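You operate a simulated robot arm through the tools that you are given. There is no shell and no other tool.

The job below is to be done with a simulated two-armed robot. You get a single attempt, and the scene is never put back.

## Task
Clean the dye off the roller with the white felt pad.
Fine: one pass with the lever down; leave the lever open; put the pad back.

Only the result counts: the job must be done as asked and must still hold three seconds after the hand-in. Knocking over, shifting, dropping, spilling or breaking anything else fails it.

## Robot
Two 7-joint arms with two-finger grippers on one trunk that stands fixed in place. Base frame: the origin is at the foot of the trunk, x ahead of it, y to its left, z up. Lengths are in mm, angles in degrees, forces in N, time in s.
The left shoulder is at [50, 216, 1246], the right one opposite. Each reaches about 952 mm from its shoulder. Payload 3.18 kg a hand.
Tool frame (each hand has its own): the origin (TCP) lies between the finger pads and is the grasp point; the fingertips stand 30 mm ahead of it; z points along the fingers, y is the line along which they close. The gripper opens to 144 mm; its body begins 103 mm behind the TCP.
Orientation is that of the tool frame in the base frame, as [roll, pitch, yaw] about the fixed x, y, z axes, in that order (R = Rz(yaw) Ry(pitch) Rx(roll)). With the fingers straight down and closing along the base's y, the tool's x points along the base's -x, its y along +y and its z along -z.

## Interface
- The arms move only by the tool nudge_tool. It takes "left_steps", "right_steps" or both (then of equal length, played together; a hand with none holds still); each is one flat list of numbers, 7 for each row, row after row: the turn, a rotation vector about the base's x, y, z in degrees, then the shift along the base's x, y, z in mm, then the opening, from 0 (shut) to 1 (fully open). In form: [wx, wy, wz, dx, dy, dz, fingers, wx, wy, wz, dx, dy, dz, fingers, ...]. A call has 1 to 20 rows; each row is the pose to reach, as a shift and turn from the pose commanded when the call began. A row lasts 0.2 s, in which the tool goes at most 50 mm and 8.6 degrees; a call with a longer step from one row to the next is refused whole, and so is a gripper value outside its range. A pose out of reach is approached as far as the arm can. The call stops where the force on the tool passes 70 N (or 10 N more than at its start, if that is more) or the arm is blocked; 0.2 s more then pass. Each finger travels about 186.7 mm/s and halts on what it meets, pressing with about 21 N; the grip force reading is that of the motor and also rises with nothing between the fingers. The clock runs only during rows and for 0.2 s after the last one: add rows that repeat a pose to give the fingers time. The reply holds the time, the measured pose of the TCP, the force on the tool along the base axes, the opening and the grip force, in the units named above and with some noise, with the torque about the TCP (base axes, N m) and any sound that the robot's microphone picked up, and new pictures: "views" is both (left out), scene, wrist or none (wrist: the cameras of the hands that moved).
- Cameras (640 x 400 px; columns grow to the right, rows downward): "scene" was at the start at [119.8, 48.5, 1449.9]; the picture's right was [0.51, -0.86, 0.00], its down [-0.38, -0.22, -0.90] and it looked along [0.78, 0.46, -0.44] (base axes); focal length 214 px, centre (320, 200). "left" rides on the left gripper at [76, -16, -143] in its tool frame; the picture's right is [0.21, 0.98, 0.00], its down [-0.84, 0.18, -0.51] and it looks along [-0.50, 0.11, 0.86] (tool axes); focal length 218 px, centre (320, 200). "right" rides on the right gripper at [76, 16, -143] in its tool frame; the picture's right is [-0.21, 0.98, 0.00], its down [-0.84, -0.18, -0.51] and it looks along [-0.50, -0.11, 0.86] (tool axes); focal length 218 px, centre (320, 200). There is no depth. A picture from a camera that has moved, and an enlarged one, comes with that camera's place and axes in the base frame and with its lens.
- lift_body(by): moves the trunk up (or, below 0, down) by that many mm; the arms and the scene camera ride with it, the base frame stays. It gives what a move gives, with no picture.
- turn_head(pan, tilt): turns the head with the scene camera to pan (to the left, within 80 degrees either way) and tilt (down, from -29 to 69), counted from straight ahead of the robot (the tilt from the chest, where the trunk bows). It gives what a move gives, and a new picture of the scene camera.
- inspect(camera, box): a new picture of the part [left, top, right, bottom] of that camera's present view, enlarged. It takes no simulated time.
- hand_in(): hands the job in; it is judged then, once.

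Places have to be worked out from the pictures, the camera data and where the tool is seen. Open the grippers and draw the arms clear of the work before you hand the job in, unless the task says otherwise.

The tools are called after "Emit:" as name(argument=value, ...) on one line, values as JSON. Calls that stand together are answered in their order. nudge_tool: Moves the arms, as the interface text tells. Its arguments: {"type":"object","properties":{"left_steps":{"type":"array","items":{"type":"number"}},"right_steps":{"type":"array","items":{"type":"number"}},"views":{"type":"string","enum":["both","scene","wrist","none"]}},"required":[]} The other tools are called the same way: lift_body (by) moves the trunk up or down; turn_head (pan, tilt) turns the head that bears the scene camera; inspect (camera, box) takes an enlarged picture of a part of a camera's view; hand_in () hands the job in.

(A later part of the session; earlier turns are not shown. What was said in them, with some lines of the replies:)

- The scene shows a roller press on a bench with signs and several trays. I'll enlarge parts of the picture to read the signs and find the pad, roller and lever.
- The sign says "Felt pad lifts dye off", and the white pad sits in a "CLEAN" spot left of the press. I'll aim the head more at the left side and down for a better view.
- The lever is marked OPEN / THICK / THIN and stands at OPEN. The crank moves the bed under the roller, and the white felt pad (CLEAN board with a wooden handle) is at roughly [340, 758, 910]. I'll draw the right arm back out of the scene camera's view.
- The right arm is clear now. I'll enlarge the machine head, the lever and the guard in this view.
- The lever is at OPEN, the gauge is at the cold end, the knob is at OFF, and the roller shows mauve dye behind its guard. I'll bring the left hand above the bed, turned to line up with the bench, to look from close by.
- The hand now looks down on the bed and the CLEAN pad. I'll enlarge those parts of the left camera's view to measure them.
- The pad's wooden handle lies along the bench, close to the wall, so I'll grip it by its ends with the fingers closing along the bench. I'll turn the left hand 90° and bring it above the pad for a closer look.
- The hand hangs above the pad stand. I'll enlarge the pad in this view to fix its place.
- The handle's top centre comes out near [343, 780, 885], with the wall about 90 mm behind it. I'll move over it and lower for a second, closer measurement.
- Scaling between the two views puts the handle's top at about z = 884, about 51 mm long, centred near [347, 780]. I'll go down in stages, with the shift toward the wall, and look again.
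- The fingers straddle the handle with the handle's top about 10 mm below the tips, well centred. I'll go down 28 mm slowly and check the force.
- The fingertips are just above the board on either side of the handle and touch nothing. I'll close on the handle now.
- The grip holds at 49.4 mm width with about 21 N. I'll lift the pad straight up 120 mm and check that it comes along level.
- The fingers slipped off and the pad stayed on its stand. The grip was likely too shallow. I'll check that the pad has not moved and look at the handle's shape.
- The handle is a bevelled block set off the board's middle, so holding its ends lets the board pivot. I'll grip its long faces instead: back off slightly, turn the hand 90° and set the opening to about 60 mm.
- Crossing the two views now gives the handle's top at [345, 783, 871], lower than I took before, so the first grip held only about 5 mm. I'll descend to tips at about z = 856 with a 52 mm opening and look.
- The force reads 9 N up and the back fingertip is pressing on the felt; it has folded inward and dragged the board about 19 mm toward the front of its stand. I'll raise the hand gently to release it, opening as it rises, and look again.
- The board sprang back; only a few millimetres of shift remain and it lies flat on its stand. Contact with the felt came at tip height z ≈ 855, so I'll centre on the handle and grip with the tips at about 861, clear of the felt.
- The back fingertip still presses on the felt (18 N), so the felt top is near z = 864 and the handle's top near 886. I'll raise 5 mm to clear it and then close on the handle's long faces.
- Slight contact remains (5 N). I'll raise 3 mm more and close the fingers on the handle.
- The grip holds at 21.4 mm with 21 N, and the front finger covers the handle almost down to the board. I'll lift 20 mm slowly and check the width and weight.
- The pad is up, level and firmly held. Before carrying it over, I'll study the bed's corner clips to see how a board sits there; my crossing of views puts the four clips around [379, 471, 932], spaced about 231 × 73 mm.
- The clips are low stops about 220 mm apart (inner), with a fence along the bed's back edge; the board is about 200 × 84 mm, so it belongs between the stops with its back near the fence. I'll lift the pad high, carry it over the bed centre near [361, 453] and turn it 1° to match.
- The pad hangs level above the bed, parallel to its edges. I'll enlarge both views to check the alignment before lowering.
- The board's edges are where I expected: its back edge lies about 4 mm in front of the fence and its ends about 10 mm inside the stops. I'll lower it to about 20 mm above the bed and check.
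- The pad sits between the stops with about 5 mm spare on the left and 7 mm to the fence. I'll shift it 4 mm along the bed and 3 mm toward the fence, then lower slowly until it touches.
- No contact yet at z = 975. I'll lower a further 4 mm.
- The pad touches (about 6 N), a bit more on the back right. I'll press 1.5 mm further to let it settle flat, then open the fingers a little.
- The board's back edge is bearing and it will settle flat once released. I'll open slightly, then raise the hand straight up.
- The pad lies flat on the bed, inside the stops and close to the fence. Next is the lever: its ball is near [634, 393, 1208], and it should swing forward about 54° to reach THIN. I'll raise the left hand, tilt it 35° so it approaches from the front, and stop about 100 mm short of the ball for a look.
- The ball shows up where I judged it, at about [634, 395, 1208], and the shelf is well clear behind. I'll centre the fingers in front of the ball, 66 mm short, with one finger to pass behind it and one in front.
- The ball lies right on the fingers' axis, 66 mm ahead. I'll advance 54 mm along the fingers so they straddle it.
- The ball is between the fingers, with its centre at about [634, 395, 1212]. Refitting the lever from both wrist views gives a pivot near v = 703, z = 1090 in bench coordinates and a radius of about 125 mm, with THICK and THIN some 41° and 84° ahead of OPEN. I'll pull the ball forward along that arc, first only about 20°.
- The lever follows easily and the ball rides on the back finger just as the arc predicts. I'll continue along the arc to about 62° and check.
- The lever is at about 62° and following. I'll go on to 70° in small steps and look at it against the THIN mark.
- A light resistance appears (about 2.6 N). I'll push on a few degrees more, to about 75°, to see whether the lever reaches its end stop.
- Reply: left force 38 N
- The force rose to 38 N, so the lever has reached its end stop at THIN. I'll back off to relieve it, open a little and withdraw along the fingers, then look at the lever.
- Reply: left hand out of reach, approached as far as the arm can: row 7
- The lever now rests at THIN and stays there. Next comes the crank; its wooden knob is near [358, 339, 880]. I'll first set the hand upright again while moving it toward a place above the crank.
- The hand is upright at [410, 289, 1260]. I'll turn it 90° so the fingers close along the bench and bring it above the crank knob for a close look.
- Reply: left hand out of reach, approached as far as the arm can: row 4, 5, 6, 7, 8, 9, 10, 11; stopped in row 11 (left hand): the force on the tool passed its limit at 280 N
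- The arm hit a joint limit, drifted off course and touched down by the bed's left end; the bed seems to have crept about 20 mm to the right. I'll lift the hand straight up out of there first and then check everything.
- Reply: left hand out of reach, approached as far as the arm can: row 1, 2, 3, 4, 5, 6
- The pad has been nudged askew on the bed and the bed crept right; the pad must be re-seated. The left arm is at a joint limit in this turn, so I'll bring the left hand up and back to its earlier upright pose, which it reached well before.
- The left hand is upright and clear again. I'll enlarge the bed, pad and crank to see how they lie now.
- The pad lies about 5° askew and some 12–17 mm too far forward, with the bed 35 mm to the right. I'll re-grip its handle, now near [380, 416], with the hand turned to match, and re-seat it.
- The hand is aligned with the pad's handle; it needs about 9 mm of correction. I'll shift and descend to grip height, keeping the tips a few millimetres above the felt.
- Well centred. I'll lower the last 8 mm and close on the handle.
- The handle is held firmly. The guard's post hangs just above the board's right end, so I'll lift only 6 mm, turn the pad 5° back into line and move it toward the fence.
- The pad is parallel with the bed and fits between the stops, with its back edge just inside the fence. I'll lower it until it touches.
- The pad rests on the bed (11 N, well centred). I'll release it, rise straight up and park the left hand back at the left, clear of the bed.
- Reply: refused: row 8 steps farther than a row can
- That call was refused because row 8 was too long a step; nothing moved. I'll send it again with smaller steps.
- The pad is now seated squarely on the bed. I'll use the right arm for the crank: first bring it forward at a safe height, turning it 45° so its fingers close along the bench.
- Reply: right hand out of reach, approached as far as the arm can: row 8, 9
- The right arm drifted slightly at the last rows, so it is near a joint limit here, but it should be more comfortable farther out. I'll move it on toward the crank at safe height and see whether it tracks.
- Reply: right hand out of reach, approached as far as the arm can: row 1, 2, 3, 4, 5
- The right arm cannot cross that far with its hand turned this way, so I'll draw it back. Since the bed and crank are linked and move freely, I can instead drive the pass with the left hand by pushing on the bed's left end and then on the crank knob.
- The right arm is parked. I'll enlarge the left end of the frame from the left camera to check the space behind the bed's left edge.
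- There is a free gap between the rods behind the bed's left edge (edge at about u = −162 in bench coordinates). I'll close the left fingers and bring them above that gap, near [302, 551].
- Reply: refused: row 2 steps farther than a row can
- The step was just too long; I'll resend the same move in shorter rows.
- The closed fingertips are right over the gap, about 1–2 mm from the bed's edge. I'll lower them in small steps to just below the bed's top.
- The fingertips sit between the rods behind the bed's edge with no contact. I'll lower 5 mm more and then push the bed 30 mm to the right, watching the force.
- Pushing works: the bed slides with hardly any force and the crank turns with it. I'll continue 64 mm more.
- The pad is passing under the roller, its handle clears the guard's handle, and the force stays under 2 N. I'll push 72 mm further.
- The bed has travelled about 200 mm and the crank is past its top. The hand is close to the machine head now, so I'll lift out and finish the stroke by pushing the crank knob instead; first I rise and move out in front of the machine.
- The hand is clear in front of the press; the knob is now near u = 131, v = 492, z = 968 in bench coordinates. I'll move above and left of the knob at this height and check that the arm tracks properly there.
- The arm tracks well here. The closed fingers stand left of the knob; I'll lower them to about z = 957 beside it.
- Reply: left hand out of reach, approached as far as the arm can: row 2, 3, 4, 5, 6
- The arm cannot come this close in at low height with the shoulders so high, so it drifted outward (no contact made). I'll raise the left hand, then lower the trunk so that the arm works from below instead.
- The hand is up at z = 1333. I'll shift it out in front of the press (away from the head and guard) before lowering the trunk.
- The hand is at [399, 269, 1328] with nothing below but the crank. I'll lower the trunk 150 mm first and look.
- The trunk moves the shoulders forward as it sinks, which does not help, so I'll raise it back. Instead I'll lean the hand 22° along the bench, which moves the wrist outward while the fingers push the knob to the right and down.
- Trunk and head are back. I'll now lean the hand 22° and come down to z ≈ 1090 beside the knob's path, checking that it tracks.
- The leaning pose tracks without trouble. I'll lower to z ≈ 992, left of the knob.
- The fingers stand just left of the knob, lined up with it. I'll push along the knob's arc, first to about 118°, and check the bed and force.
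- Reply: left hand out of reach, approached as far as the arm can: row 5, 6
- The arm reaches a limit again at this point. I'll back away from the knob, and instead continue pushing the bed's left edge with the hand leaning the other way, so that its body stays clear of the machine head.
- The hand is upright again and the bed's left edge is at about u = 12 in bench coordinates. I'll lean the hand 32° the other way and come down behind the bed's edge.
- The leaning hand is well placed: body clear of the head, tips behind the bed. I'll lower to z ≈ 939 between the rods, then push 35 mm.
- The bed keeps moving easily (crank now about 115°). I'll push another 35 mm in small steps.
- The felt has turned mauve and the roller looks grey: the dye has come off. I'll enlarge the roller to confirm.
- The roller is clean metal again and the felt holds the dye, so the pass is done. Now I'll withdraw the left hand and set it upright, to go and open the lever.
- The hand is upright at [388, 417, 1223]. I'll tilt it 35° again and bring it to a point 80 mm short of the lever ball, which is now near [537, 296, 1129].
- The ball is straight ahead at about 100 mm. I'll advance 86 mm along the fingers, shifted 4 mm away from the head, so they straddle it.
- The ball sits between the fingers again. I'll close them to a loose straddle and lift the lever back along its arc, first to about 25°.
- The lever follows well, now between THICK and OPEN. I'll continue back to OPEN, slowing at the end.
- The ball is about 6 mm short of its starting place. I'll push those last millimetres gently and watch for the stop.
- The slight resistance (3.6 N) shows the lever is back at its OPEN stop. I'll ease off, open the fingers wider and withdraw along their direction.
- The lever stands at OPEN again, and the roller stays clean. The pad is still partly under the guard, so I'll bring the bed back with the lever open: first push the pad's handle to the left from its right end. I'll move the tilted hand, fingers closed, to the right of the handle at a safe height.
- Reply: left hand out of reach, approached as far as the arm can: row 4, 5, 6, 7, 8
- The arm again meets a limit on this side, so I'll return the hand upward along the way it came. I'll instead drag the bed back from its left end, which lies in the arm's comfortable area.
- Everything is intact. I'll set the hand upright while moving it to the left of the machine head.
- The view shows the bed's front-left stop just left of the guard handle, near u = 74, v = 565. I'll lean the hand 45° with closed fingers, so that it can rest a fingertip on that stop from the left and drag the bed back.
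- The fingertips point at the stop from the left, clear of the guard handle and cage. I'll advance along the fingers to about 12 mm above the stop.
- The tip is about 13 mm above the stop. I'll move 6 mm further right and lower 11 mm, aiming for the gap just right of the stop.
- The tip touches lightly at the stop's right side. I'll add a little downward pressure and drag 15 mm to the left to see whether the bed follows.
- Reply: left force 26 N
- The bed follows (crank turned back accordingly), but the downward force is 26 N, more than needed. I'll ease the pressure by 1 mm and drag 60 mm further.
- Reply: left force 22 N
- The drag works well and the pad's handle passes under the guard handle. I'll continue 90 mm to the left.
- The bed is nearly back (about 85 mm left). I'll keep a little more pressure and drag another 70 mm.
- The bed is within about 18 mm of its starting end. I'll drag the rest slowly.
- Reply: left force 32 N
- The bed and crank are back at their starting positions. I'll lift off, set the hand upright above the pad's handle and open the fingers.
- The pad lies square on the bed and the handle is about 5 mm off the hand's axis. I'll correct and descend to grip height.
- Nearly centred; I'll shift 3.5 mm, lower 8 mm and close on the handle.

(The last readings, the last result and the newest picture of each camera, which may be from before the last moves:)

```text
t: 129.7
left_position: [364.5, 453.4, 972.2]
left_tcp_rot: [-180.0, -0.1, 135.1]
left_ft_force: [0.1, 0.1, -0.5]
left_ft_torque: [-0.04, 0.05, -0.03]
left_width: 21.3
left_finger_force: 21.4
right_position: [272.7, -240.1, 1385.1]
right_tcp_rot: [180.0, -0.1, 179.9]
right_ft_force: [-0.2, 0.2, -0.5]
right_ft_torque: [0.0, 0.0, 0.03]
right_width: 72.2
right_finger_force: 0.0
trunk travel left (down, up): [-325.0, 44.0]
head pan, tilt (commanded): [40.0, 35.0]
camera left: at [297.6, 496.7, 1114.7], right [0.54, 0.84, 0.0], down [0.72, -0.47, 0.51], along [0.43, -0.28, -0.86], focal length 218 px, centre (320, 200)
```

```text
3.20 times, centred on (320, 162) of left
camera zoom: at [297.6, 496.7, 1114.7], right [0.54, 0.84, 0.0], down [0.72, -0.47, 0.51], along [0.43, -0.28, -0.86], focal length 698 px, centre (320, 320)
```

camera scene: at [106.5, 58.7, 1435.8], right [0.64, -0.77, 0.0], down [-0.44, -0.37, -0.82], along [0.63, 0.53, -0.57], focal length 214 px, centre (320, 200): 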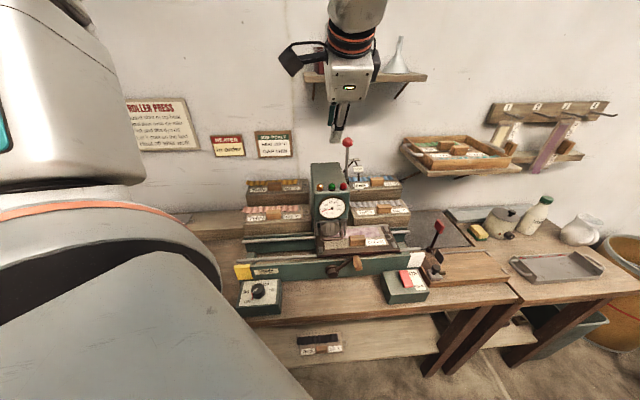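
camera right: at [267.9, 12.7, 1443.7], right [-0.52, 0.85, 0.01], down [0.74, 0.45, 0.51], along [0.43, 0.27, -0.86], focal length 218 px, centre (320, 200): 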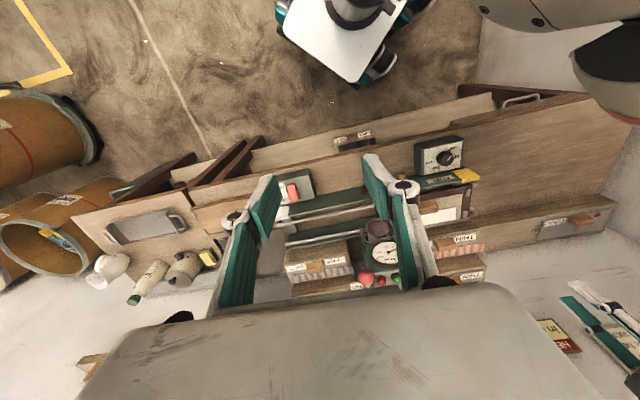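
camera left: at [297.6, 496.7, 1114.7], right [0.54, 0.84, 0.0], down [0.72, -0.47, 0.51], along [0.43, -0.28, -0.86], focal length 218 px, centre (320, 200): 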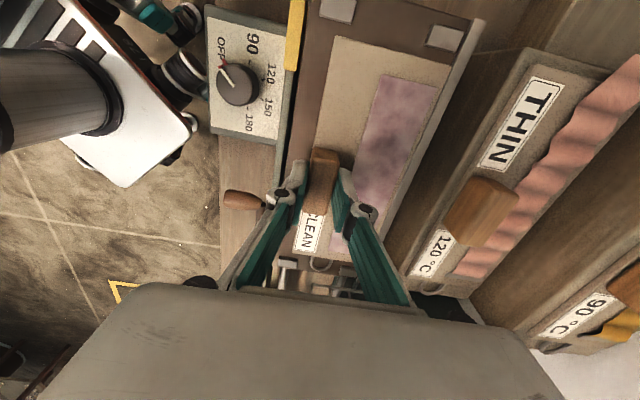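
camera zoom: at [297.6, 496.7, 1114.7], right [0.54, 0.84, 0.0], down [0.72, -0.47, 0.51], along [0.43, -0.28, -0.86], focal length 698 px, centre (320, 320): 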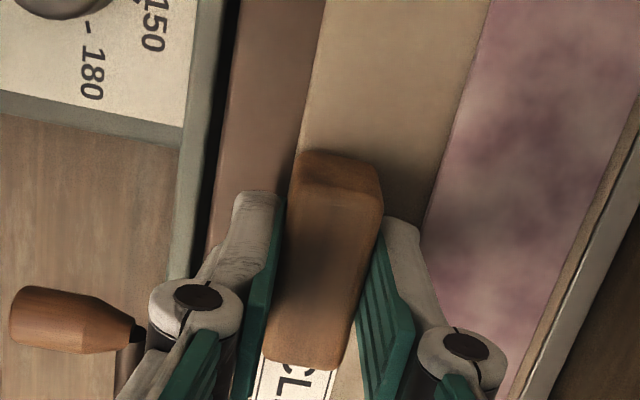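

The handle is held (21.3 mm, 21 N). I'll lift the pad, easing it slightly left of the guard, and carry it back above its stand.

Emit:
nudge_tool(left_steps=[0, 0, 0, 0, 0, 4, 0.02, 0, 0, 0, -1, 1, 9, 0.02, 0, 0, 0, -5, 5, 16, 0.02, 0, 0, 0, -7, 7, 40, 0.02, 0, 0, 0, -7, 10, 75, 0.02, 0, 0, 0, -7, 20, 110, 0.02, 0, 0, 0, -8, 55, 120, 0.02, 0, 0, 0, -10, 95, 120, 0.02, 0, 0, 0, -12, 135, 120, 0.02, 0, 0, 0, -14, 175, 120, 0.02, 0, 0, 0, -16, 215, 120, 0.02, 0, 0, 0, -18, 255, 120, 0.02, 0, 0, 0, -19.5, 295, 120, 0.02, 0, 0, 0, -19.5, 327, 120, 0.02, 0, 0, 0, -19.5, 327, 120, 0.02], views="both")

Emit:
inspect(camera="left", box=[220, 0, 460, 180])

Emit:
inspect(camera="scene", box=[150, 150, 278, 250])

```text
t: 132.9
left_position: [341.4, 779.4, 1090.4]
left_tcp_rot: [-179.9, 0.0, 135.1]
left_ft_force: [0.2, 0.3, -0.1]
left_ft_torque: [-0.01, 0.01, 0.01]
left_width: 21.1
left_finger_force: 21.4
right_position: [271.4, -241.0, 1384.9]
right_tcp_rot: [180.0, 0.0, 179.9]
right_ft_force: [-0.4, -0.6, -0.4]
right_ft_torque: [0.04, 0.01, -0.01]
right_width: 72.0
right_finger_force: 0.0
trunk travel left (down, up): [-325.0, 44.0]
head pan, tilt (commanded): [40.0, 35.0]
camera scene: at [107.7, 57.8, 1435.7], right [0.64, -0.77, 0.0], down [-0.44, -0.37, -0.82], along [0.63, 0.53, -0.57], focal length 214 px, centre (320, 200)
camera left: at [274.7, 822.8, 1233.3], right [0.54, 0.84, 0.0], down [0.72, -0.47, 0.51], along [0.43, -0.28, -0.86], focal length 218 px, centre (320, 200)
```

scene: 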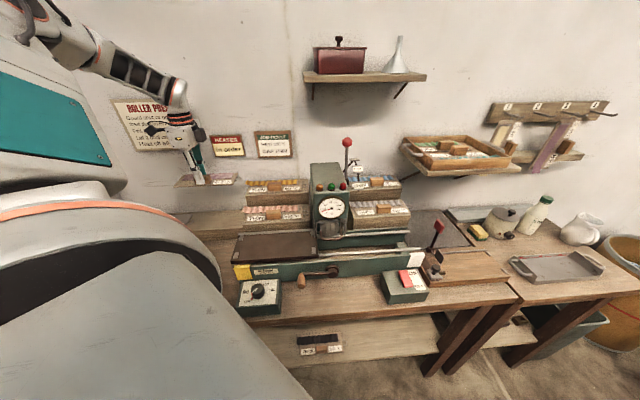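
left: 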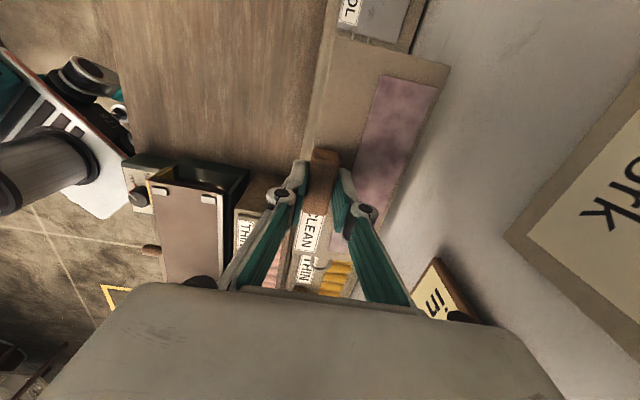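

```text
2.22 times, centred on (340, 90) of left
camera zoom: at [274.7, 822.8, 1233.3], right [0.54, 0.84, 0.0], down [0.72, -0.47, 0.51], along [0.43, -0.28, -0.86], focal length 485 px, centre (276, 444)
```

zoom: 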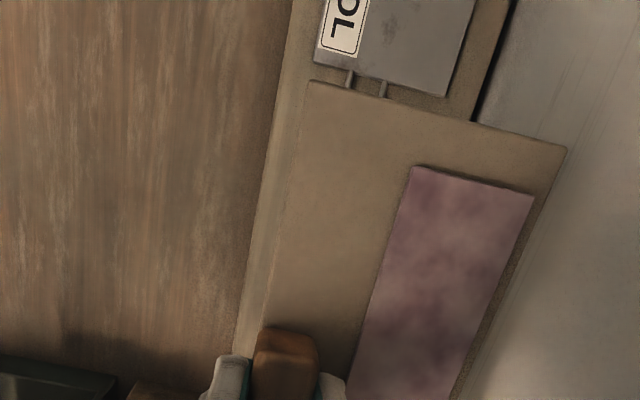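

```text
4.00 times, centred on (214, 200) of scene
camera zoom: at [107.7, 57.8, 1435.7], right [0.64, -0.77, 0.0], down [-0.44, -0.37, -0.82], along [0.63, 0.53, -0.57], focal length 858 px, centre (744, 200)
```

zoom: 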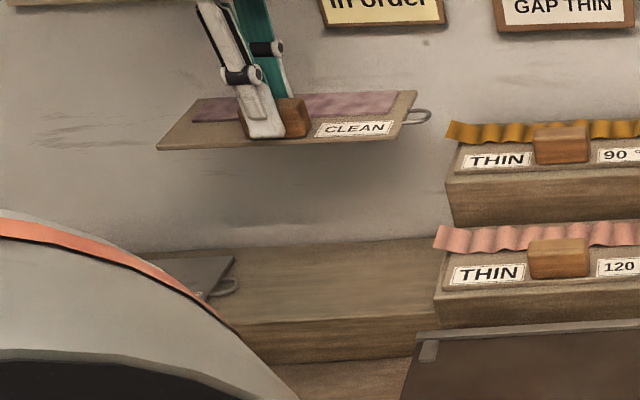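

The pad hangs over its stand. I'll make a 4 mm correction and lower it to about 15 mm above the stand, then look.

Emit:
nudge_tool(left_steps=[0, 0, 0, 2, 0.6, -40, 0.02, 0, 0, 0, 3.6, 1.2, -80, 0.02, 0, 0, 0, 3.6, 1.2, -120, 0.02, 0, 0, 0, 3.6, 1.2, -155, 0.02, 0, 0, 0, 3.6, 1.2, -174, 0.02, 0, 0, 0, 3.6, 1.2, -174, 0.02], views="wrist")

Emit:
inspect(camera="left", box=[220, 0, 460, 180])

Emit:
inspect(camera="scene", box=[180, 170, 276, 235])

```text
t: 134.3
left_position: [345.1, 784.8, 917.6]
left_tcp_rot: [-179.9, 0.0, 135.3]
left_ft_force: [-0.1, -0.5, -1.0]
left_ft_torque: [0.0, 0.01, -0.03]
left_width: 21.6
left_finger_force: 20.5
right_position: [271.1, -239.2, 1385.4]
right_tcp_rot: [179.9, -0.1, 179.9]
right_ft_force: [0.3, 0.2, -0.1]
right_ft_torque: [-0.04, -0.02, -0.01]
right_width: 72.1
right_finger_force: 0.1
trunk travel left (down, up): [-325.0, 44.0]
head pan, tilt (commanded): [40.0, 35.0]
camera left: at [278.9, 826.8, 1059.3], right [0.54, 0.84, 0.0], down [0.73, -0.47, 0.51], along [0.43, -0.28, -0.86], focal length 218 px, centre (320, 200)
```

left: 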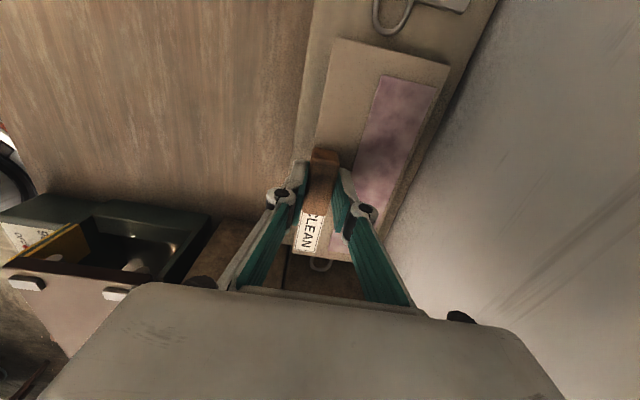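

```text
2.22 times, centred on (340, 90) of left
camera zoom: at [278.9, 826.8, 1059.3], right [0.54, 0.84, 0.0], down [0.73, -0.47, 0.51], along [0.43, -0.28, -0.86], focal length 485 px, centre (276, 444)
```

zoom: 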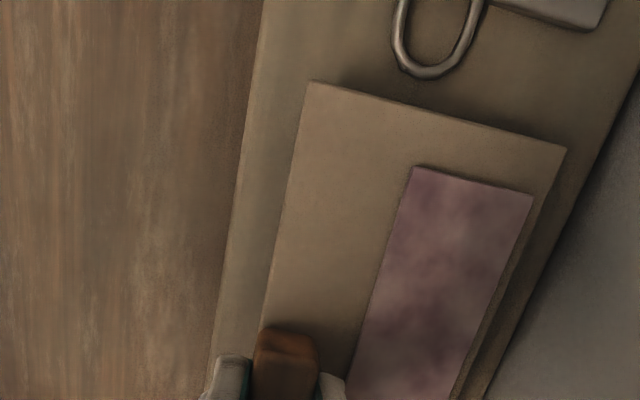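

```text
6.15 times, centred on (228, 202) of scene
camera zoom: at [107.9, 58.5, 1435.7], right [0.64, -0.77, 0.0], down [-0.44, -0.37, -0.82], along [0.63, 0.53, -0.57], focal length 1320 px, centre (886, 185)
```

zoom: 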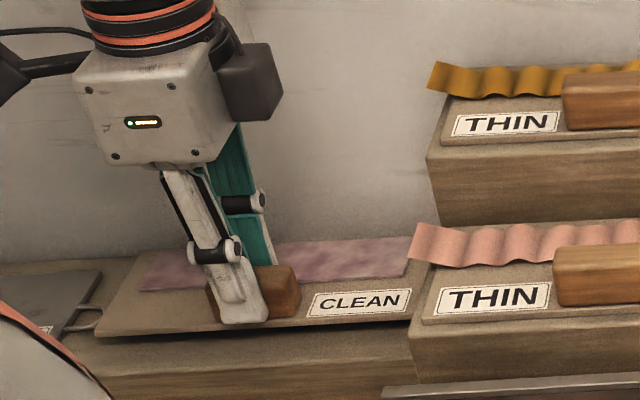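

The pad lines up with its old place to within about 3 mm. I'll shift 2.5 mm along the bench and lower it to just above the stand.

Emit:
nudge_tool(left_steps=[0, 0, 0, 1.8, -1.8, -5, 0.02, 0, 0, 0, 1.8, -1.8, -10, 0.02, 0, 0, 0, 1.8, -1.8, -14, 0.02, 0, 0, 0, 1.8, -1.8, -14, 0.02], views="none")

```text
t: 135.3
left_position: [349.3, 780.0, 903.2]
left_tcp_rot: [-179.9, 0.0, 135.1]
left_ft_force: [-0.8, -0.6, -0.4]
left_ft_torque: [-0.05, 0.03, -0.02]
left_width: 21.7
left_finger_force: 20.9
right_position: [271.9, -240.8, 1384.7]
right_tcp_rot: [179.9, -0.1, 179.9]
right_ft_force: [-0.1, -0.1, -0.1]
right_ft_torque: [-0.03, -0.01, 0.01]
right_width: 72.0
right_finger_force: 0.1
trunk travel left (down, up): [-325.0, 44.0]
head pan, tilt (commanded): [40.0, 35.0]
```

No contact yet at z = 903. I'll lower another 4 mm.

Emit:
nudge_tool(left_steps=[0, 0, 0, 0, 0, -2, 0.02, 0, 0, 0, 0, 0, -4, 0.02, 0, 0, 0, 0, 0, -4, 0.02], views="wrist")

Emit:
inspect(camera="scene", box=[180, 180, 260, 235])

```text
t: 136.1
left_position: [349.4, 778.8, 902.9]
left_tcp_rot: [179.9, -0.1, 135.1]
left_ft_force: [-5.2, 2.4, 18.0]
left_ft_torque: [0.03, 0.14, 0.02]
left_width: 21.6
left_finger_force: 20.8
right_position: [268.9, -242.0, 1385.7]
right_tcp_rot: [179.7, -0.1, 179.9]
right_ft_force: [0.9, -0.4, 1.2]
right_ft_torque: [-0.02, 0.01, 0.02]
right_width: 71.9
right_finger_force: 0.1
trunk travel left (down, up): [-325.0, 44.0]
head pan, tilt (commanded): [40.0, 35.0]
camera left: at [282.7, 822.5, 1044.6], right [0.54, 0.84, 0.0], down [0.72, -0.47, 0.51], along [0.43, -0.27, -0.86], focal length 218 px, centre (320, 200)
```

left: 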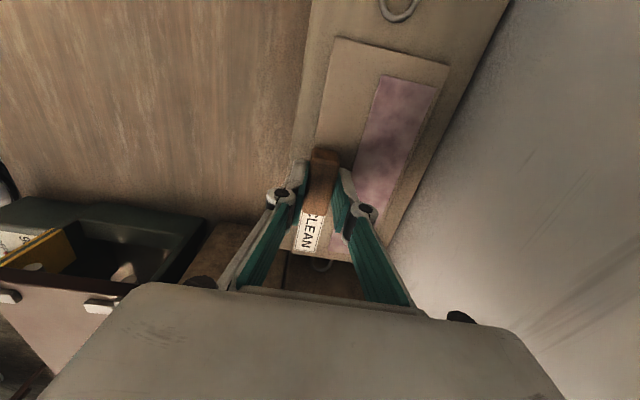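

```text
7.27 times, centred on (220, 208) of scene
camera zoom: at [106.7, 56.8, 1436.0], right [0.64, -0.77, 0.0], down [-0.44, -0.37, -0.82], along [0.63, 0.53, -0.57], focal length 1560 px, centre (1047, 146)
```

zoom: 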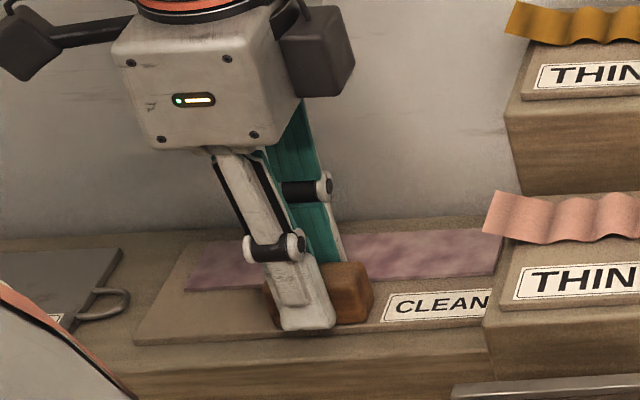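

Contact is made (18 N, centred) with a slight sideways push. I'll enlarge the views to see whether the board lies flat and free.

Emit:
inspect(camera="left", box=[260, 20, 460, 160])

Emit:
inspect(camera="left", box=[260, 180, 400, 290])

Emit:
inspect(camera="scene", box=[185, 195, 255, 240])

```text
2.86 times, centred on (360, 90) of left
camera zoom: at [282.7, 822.5, 1044.6], right [0.54, 0.84, 0.0], down [0.72, -0.47, 0.51], along [0.43, -0.27, -0.86], focal length 624 px, centre (206, 514)
```

zoom: 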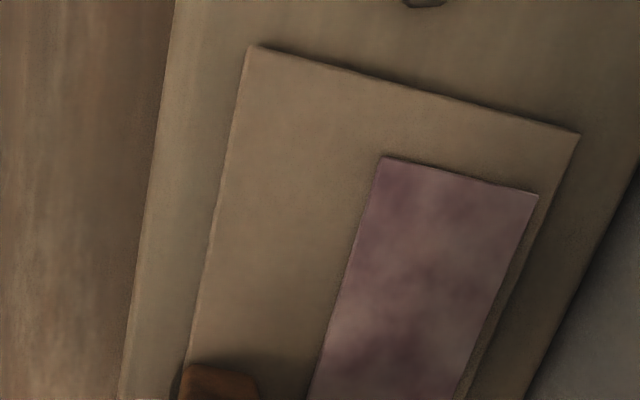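

```text
3.64 times, centred on (330, 235) of left
camera zoom: at [282.7, 822.5, 1044.6], right [0.54, 0.84, 0.0], down [0.72, -0.47, 0.51], along [0.43, -0.27, -0.86], focal length 794 px, centre (284, 73)
```

zoom: 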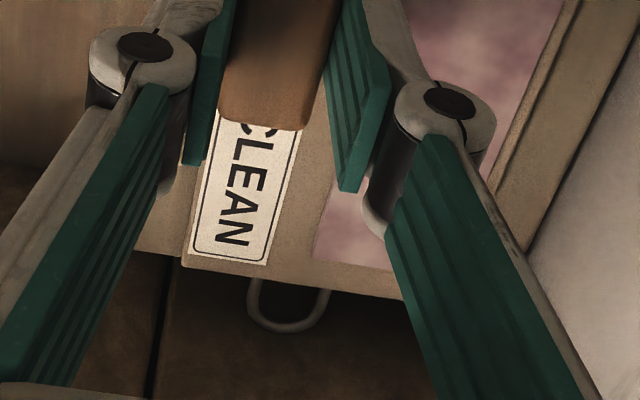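

```text
8.89 times, centred on (220, 218) of scene
camera zoom: at [106.7, 56.8, 1436.0], right [0.64, -0.77, 0.0], down [-0.44, -0.37, -0.82], along [0.63, 0.53, -0.57], focal length 1906 px, centre (1209, 44)
```

zoom: 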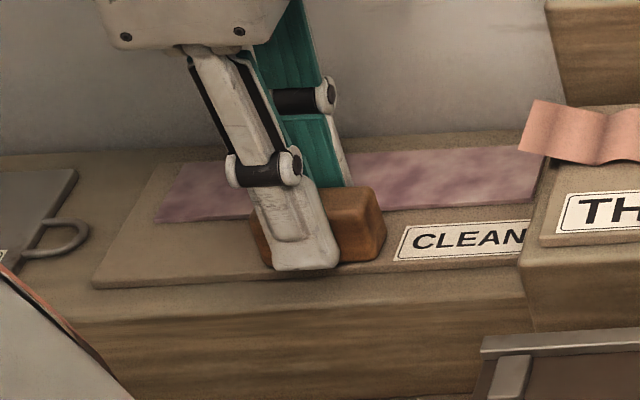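

The board lies flat on its stand, about 4–5 mm further along the bench than before. I'll lift it a touch, shift it 4 mm back and set it down again.

Emit:
nudge_tool(left_steps=[0, 0, 0, 0, 0, 4, 0.02, 0, 0, 0, 0, 0, 7, 0.02, 0, 0, 0, -2.8, 2.8, 7, 0.02, 0, 0, 0, -2.8, 2.8, 4, 0.02, 0, 0, 0, -2.8, 2.8, 1.5, 0.02, 0, 0, 0, -2.8, 2.8, 1.5, 0.02], views="none")

Emit:
inspect(camera="scene", box=[185, 195, 255, 240])

```text
t: 137.5
left_position: [348.0, 782.3, 902.0]
left_tcp_rot: [-179.9, 0.1, 135.1]
left_ft_force: [-1.4, -0.4, 3.9]
left_ft_torque: [-0.15, 0.02, 0.0]
left_width: 21.3
left_finger_force: 21.0
right_position: [271.5, -240.0, 1385.5]
right_tcp_rot: [179.9, -0.1, 179.9]
right_ft_force: [1.6, -0.5, -0.4]
right_ft_torque: [-0.01, 0.02, 0.01]
right_width: 71.9
right_finger_force: 0.1
trunk travel left (down, up): [-325.0, 44.0]
head pan, tilt (commanded): [40.0, 35.0]
```

```text
8.89 times, centred on (220, 218) of scene
camera zoom: at [107.7, 58.0, 1435.7], right [0.64, -0.77, 0.0], down [-0.44, -0.37, -0.82], along [0.63, 0.53, -0.57], focal length 1906 px, centre (1209, 44)
```

zoom: 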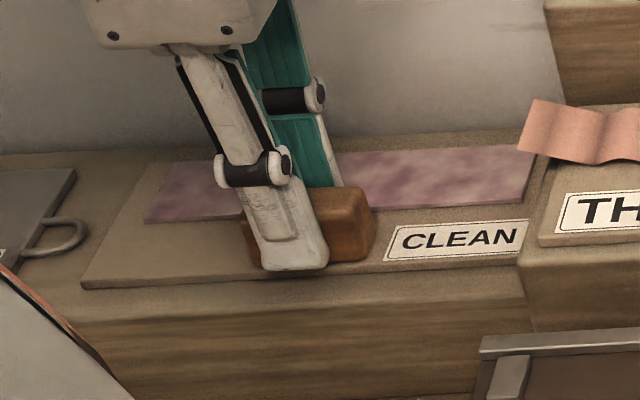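

The pad matches its original place now and touches the stand lightly. I'll release it gently and rise straight up.

Emit:
nudge_tool(left_steps=[0, 0, 0, 0, 0, -0.8, 0.02, 0, 0, 0, 0, 0, -0.5, 0.12, 0, 0, 0, 0, 0, 0, 0.25, 0, 0, 0, 0, 0, 2, 0.28, 0, 0, 0, 0, 0, 10, 0.28, 0, 0, 0, 0, 0, 30, 0.28, 0, 0, 0, 0, 0, 65, 0.28, 0, 0, 0, 0, 0, 110, 0.3, 0, 0, 0, 0, 0, 150, 0.4], views="both")

Emit:
inspect(camera="scene", box=[180, 180, 276, 240])

Emit:
inspect(camera="left", box=[220, 0, 460, 200])

```text
t: 139.5
left_position: [343.8, 782.7, 1052.6]
left_tcp_rot: [-179.8, 0.1, 135.2]
left_ft_force: [0.1, 1.0, 0.4]
left_ft_torque: [0.04, -0.03, 0.02]
left_width: 57.4
left_finger_force: 0.0
right_position: [271.2, -240.9, 1385.4]
right_tcp_rot: [179.9, -0.1, 179.9]
right_ft_force: [-0.2, 0.8, -0.5]
right_ft_torque: [0.05, -0.02, -0.03]
right_width: 71.7
right_finger_force: 0.1
trunk travel left (down, up): [-325.0, 44.0]
head pan, tilt (commanded): [40.0, 35.0]
camera scene: at [107.7, 57.9, 1435.7], right [0.64, -0.77, 0.0], down [-0.44, -0.37, -0.82], along [0.63, 0.53, -0.57], focal length 214 px, centre (320, 200)
camera left: at [277.4, 825.4, 1194.2], right [0.54, 0.84, 0.0], down [0.73, -0.47, 0.51], along [0.43, -0.28, -0.86], focal length 218 px, centre (320, 200)
```

scene: 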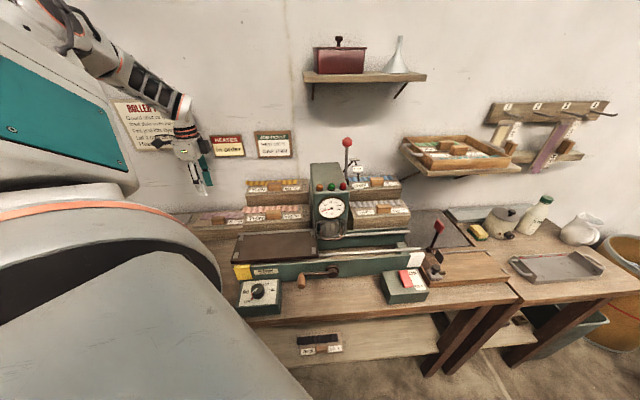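
left: 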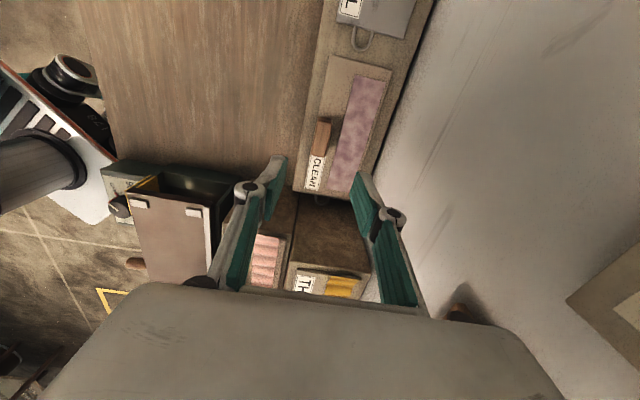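

```text
6.67 times, centred on (228, 210) of scene
camera zoom: at [107.7, 57.9, 1435.7], right [0.64, -0.77, 0.0], down [-0.44, -0.37, -0.82], along [0.63, 0.53, -0.57], focal length 1430 px, centre (933, 133)
```

zoom: 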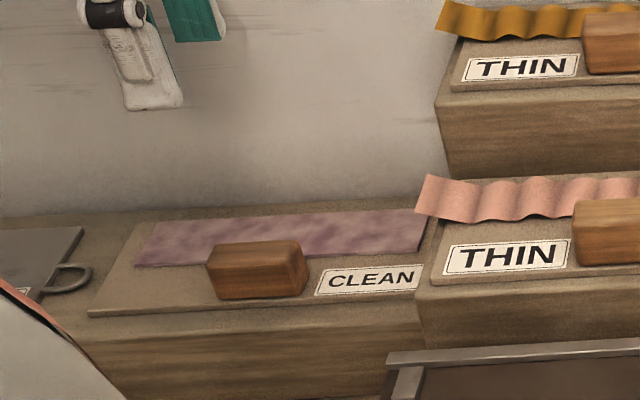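

```text
2.00 times, centred on (340, 100) of left
camera zoom: at [277.4, 825.4, 1194.2], right [0.54, 0.84, 0.0], down [0.73, -0.47, 0.51], along [0.43, -0.28, -0.86], focal length 436 px, centre (280, 400)
```

zoom: 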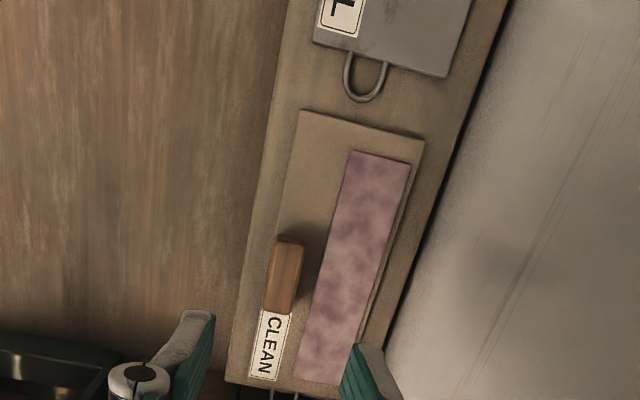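

The pad lies flat on its stand just where it was. I'll draw the left arm up and away from the wall, then open both grippers fully, and take a last look.

Emit:
nudge_tool(left_steps=[0, 0, 0, 0, -10, 40, 0.4, 0, 0, 0, -8, -30, 80, 0.4, 0, 0, 0, -15, -60, 110, 0.5, 0, 0, 0, -20, -90, 140, 0.7, 0, 0, 0, -20, -120, 170, 0.9, 0, 0, 0, -15, -150, 200, 1, 0, 0, 0, -10, -175, 225, 1, 0, 0, 0, -10, -175, 225, 1], right_steps=[0, 0, 0, 0, 0, 0, 0.6, 0, 0, 0, 0, 0, 0, 0.8, 0, 0, 0, 0, 0, 0, 1, 0, 0, 0, 0, 0, 0, 1, 0, 0, 0, 0, 0, 0, 1, 0, 0, 0, 0, 0, 0, 1, 0, 0, 0, 0, 0, 0, 1, 0, 0, 0, 0, 0, 0, 1], views="both")

Emit:
inspect(camera="scene", box=[290, 120, 430, 250])

Emit:
inspect(camera="scene", box=[180, 180, 350, 310])

Emit:
inspect(camera="scene", box=[310, 205, 370, 245])

```text
t: 141.3
left_position: [336.9, 606.7, 1275.3]
left_tcp_rot: [-179.8, 0.0, 135.1]
left_ft_force: [0.6, 0.3, 0.3]
left_ft_torque: [0.01, -0.01, 0.01]
left_width: 144.1
left_finger_force: 0.0
right_position: [273.3, -238.4, 1385.2]
right_tcp_rot: [179.9, -0.1, 179.9]
right_ft_force: [0.2, 0.1, -0.6]
right_ft_torque: [-0.01, 0.01, 0.0]
right_width: 144.2
right_finger_force: 0.1
trunk travel left (down, up): [-325.0, 44.0]
head pan, tilt (commanded): [40.0, 35.0]
camera scene: at [108.2, 58.9, 1435.6], right [0.64, -0.77, 0.0], down [-0.44, -0.37, -0.82], along [0.63, 0.53, -0.57], focal length 214 px, centre (320, 200)
camera right: at [195.3, -223.8, 1528.0], right [0.21, 0.98, 0.0], down [0.84, -0.18, 0.51], along [0.49, -0.11, -0.86], focal length 218 px, centre (320, 200)
camera left: at [270.7, 650.9, 1418.0], right [0.54, 0.84, 0.0], down [0.73, -0.47, 0.51], along [0.42, -0.28, -0.86], focal length 218 px, centre (320, 200)
```

scene: 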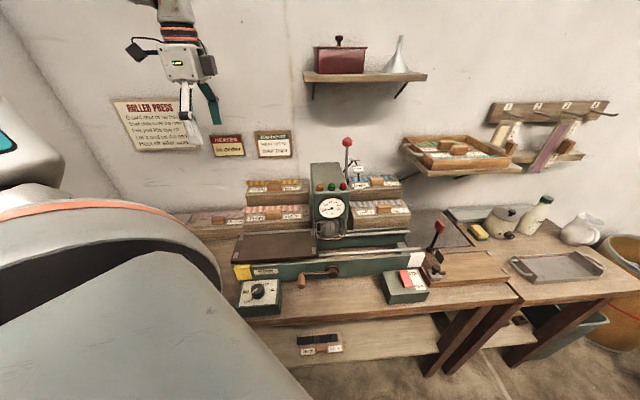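
right: 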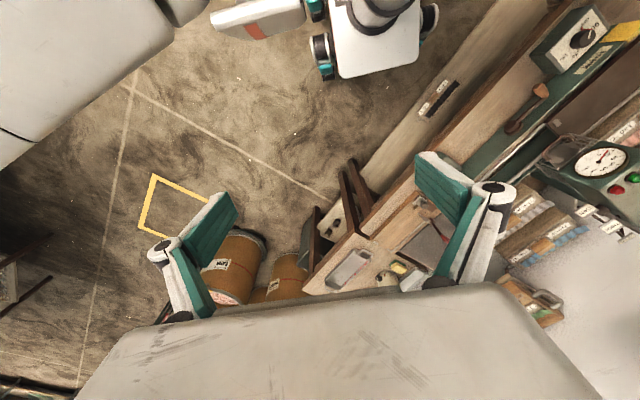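
left: 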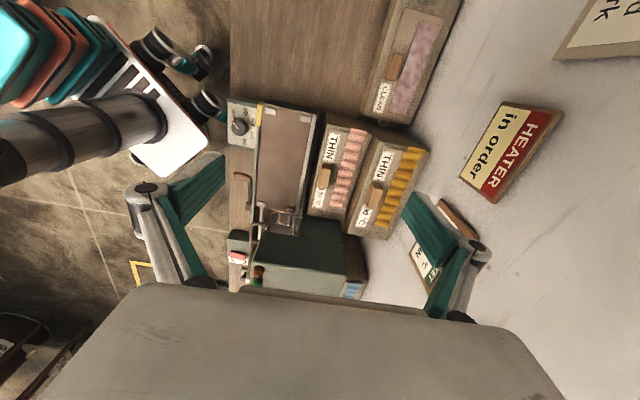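

```text
3.08 times, centred on (360, 185) of scene
camera zoom: at [108.2, 58.9, 1435.6], right [0.64, -0.77, 0.0], down [-0.44, -0.37, -0.82], along [0.63, 0.53, -0.57], focal length 660 px, centre (197, 246)
```

zoom: 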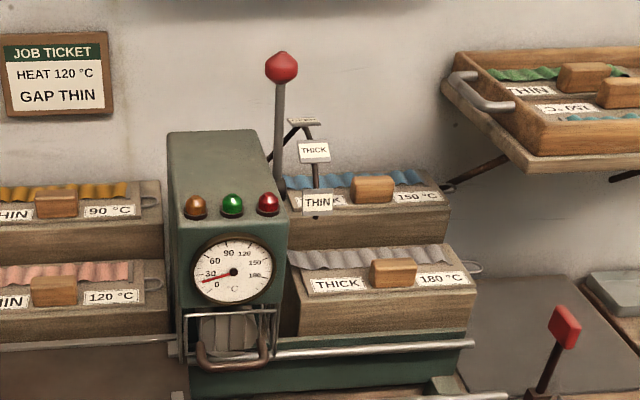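

```text
3.08 times, centred on (265, 245) of scene
camera zoom: at [108.2, 58.9, 1435.6], right [0.64, -0.77, 0.0], down [-0.44, -0.37, -0.82], along [0.63, 0.53, -0.57], focal length 660 px, centre (489, 62)
```

zoom: 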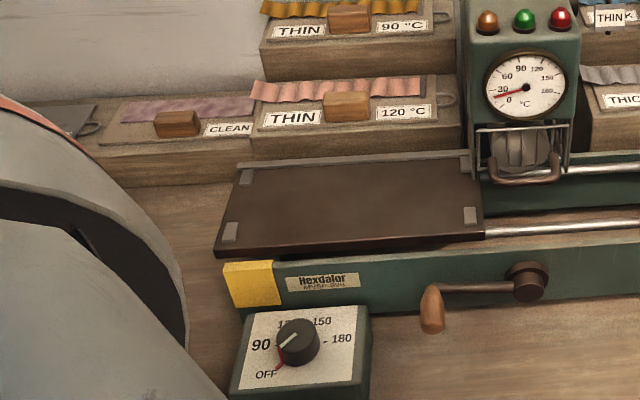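

```text
10.00 times, centred on (340, 225) of scene
camera zoom: at [108.2, 58.9, 1435.6], right [0.64, -0.77, 0.0], down [-0.44, -0.37, -0.82], along [0.63, 0.53, -0.57], focal length 2145 px, centre (120, -50)
```

zoom: 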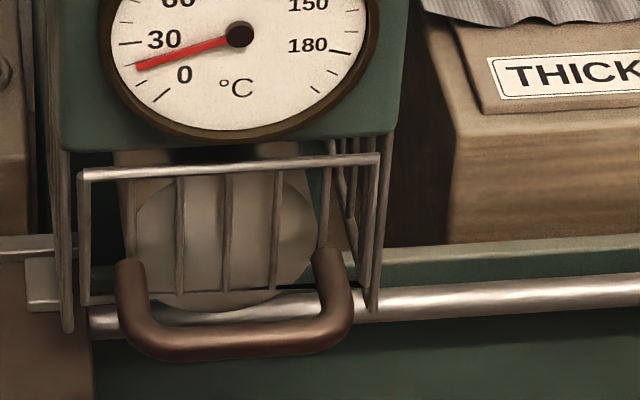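

Everything is in order: the roller is clean, the lever is at OPEN, the pad is on its stand, the bed and crank are back, and nothing else has moved. I'll draw the left arm a bit further up and back before handing in.

Emit:
nudge_tool(left_steps=[0, 0, 0, -10, -20, 30, 1, 0, 0, 0, -20, -40, 60, 1, 0, 0, 0, -30, -60, 90, 1, 0, 0, 0, -30, -60, 90, 1], views="scene")

```text
t: 142.3
left_position: [306.9, 547.1, 1367.7]
left_tcp_rot: [-179.8, 0.0, 135.2]
left_ft_force: [0.2, 0.8, -0.1]
left_ft_torque: [-0.03, 0.0, 0.02]
left_width: 144.0
left_finger_force: 0.0
right_position: [272.9, -239.9, 1385.2]
right_tcp_rot: [179.9, -0.1, 179.9]
right_ft_force: [-0.5, -0.3, -0.4]
right_ft_torque: [-0.04, 0.02, -0.02]
right_width: 143.9
right_finger_force: 0.1
trunk travel left (down, up): [-325.0, 44.0]
head pan, tilt (commanded): [40.0, 35.0]
camera scene: at [108.6, 59.3, 1435.5], right [0.64, -0.77, 0.0], down [-0.44, -0.37, -0.82], along [0.63, 0.53, -0.57], focal length 214 px, centre (320, 200)
```

scene: 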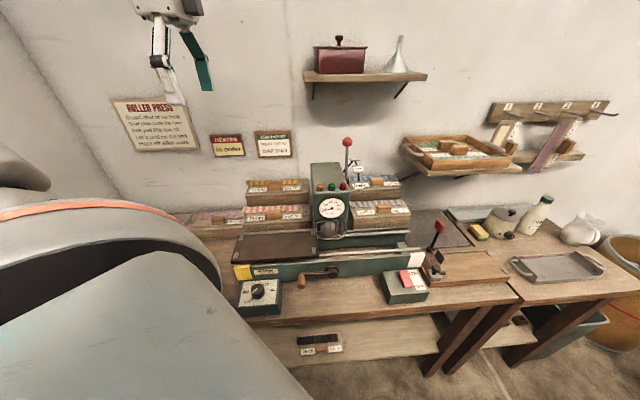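

Both arms are clear with their grippers open, and the scene shows the finished state. I'm handing the job in.

Emit:
hand_in()

```text
The job is handed in.
```

The roller is clean: the dye came off onto the white felt pad in one pass with the lever down (at THIN). The lever is back at OPEN and the pad is on its stand within a few millimetres of where it started. The bed and crank are also back at their starting ends.

Some things went differently from a plain crank-and-go pass:

- **Pad knocked askew:** on the way to the crank the left arm hit a joint limit and struck the bed end, with a force spike of 280 N. This turned the pad about 5° and moved the bed about 35 mm. I re-seated the pad before the pass; nothing else looked moved or damaged in the pictures.
- **Crank not used:** the arm could not reach the crank properly, so I pushed the bed itself through. It went in several pushes in the same direction, about 255 mm in all. That was far enough for the whole felt to pass under the roller, though not to the far end of the travel.
- **Bed returned with lever open:** I dragged the bed back after opening the lever, so the roller did not press on the pad a second time.

The heater stayed off throughout. Both grippers are open and the arms are clear of the bench.
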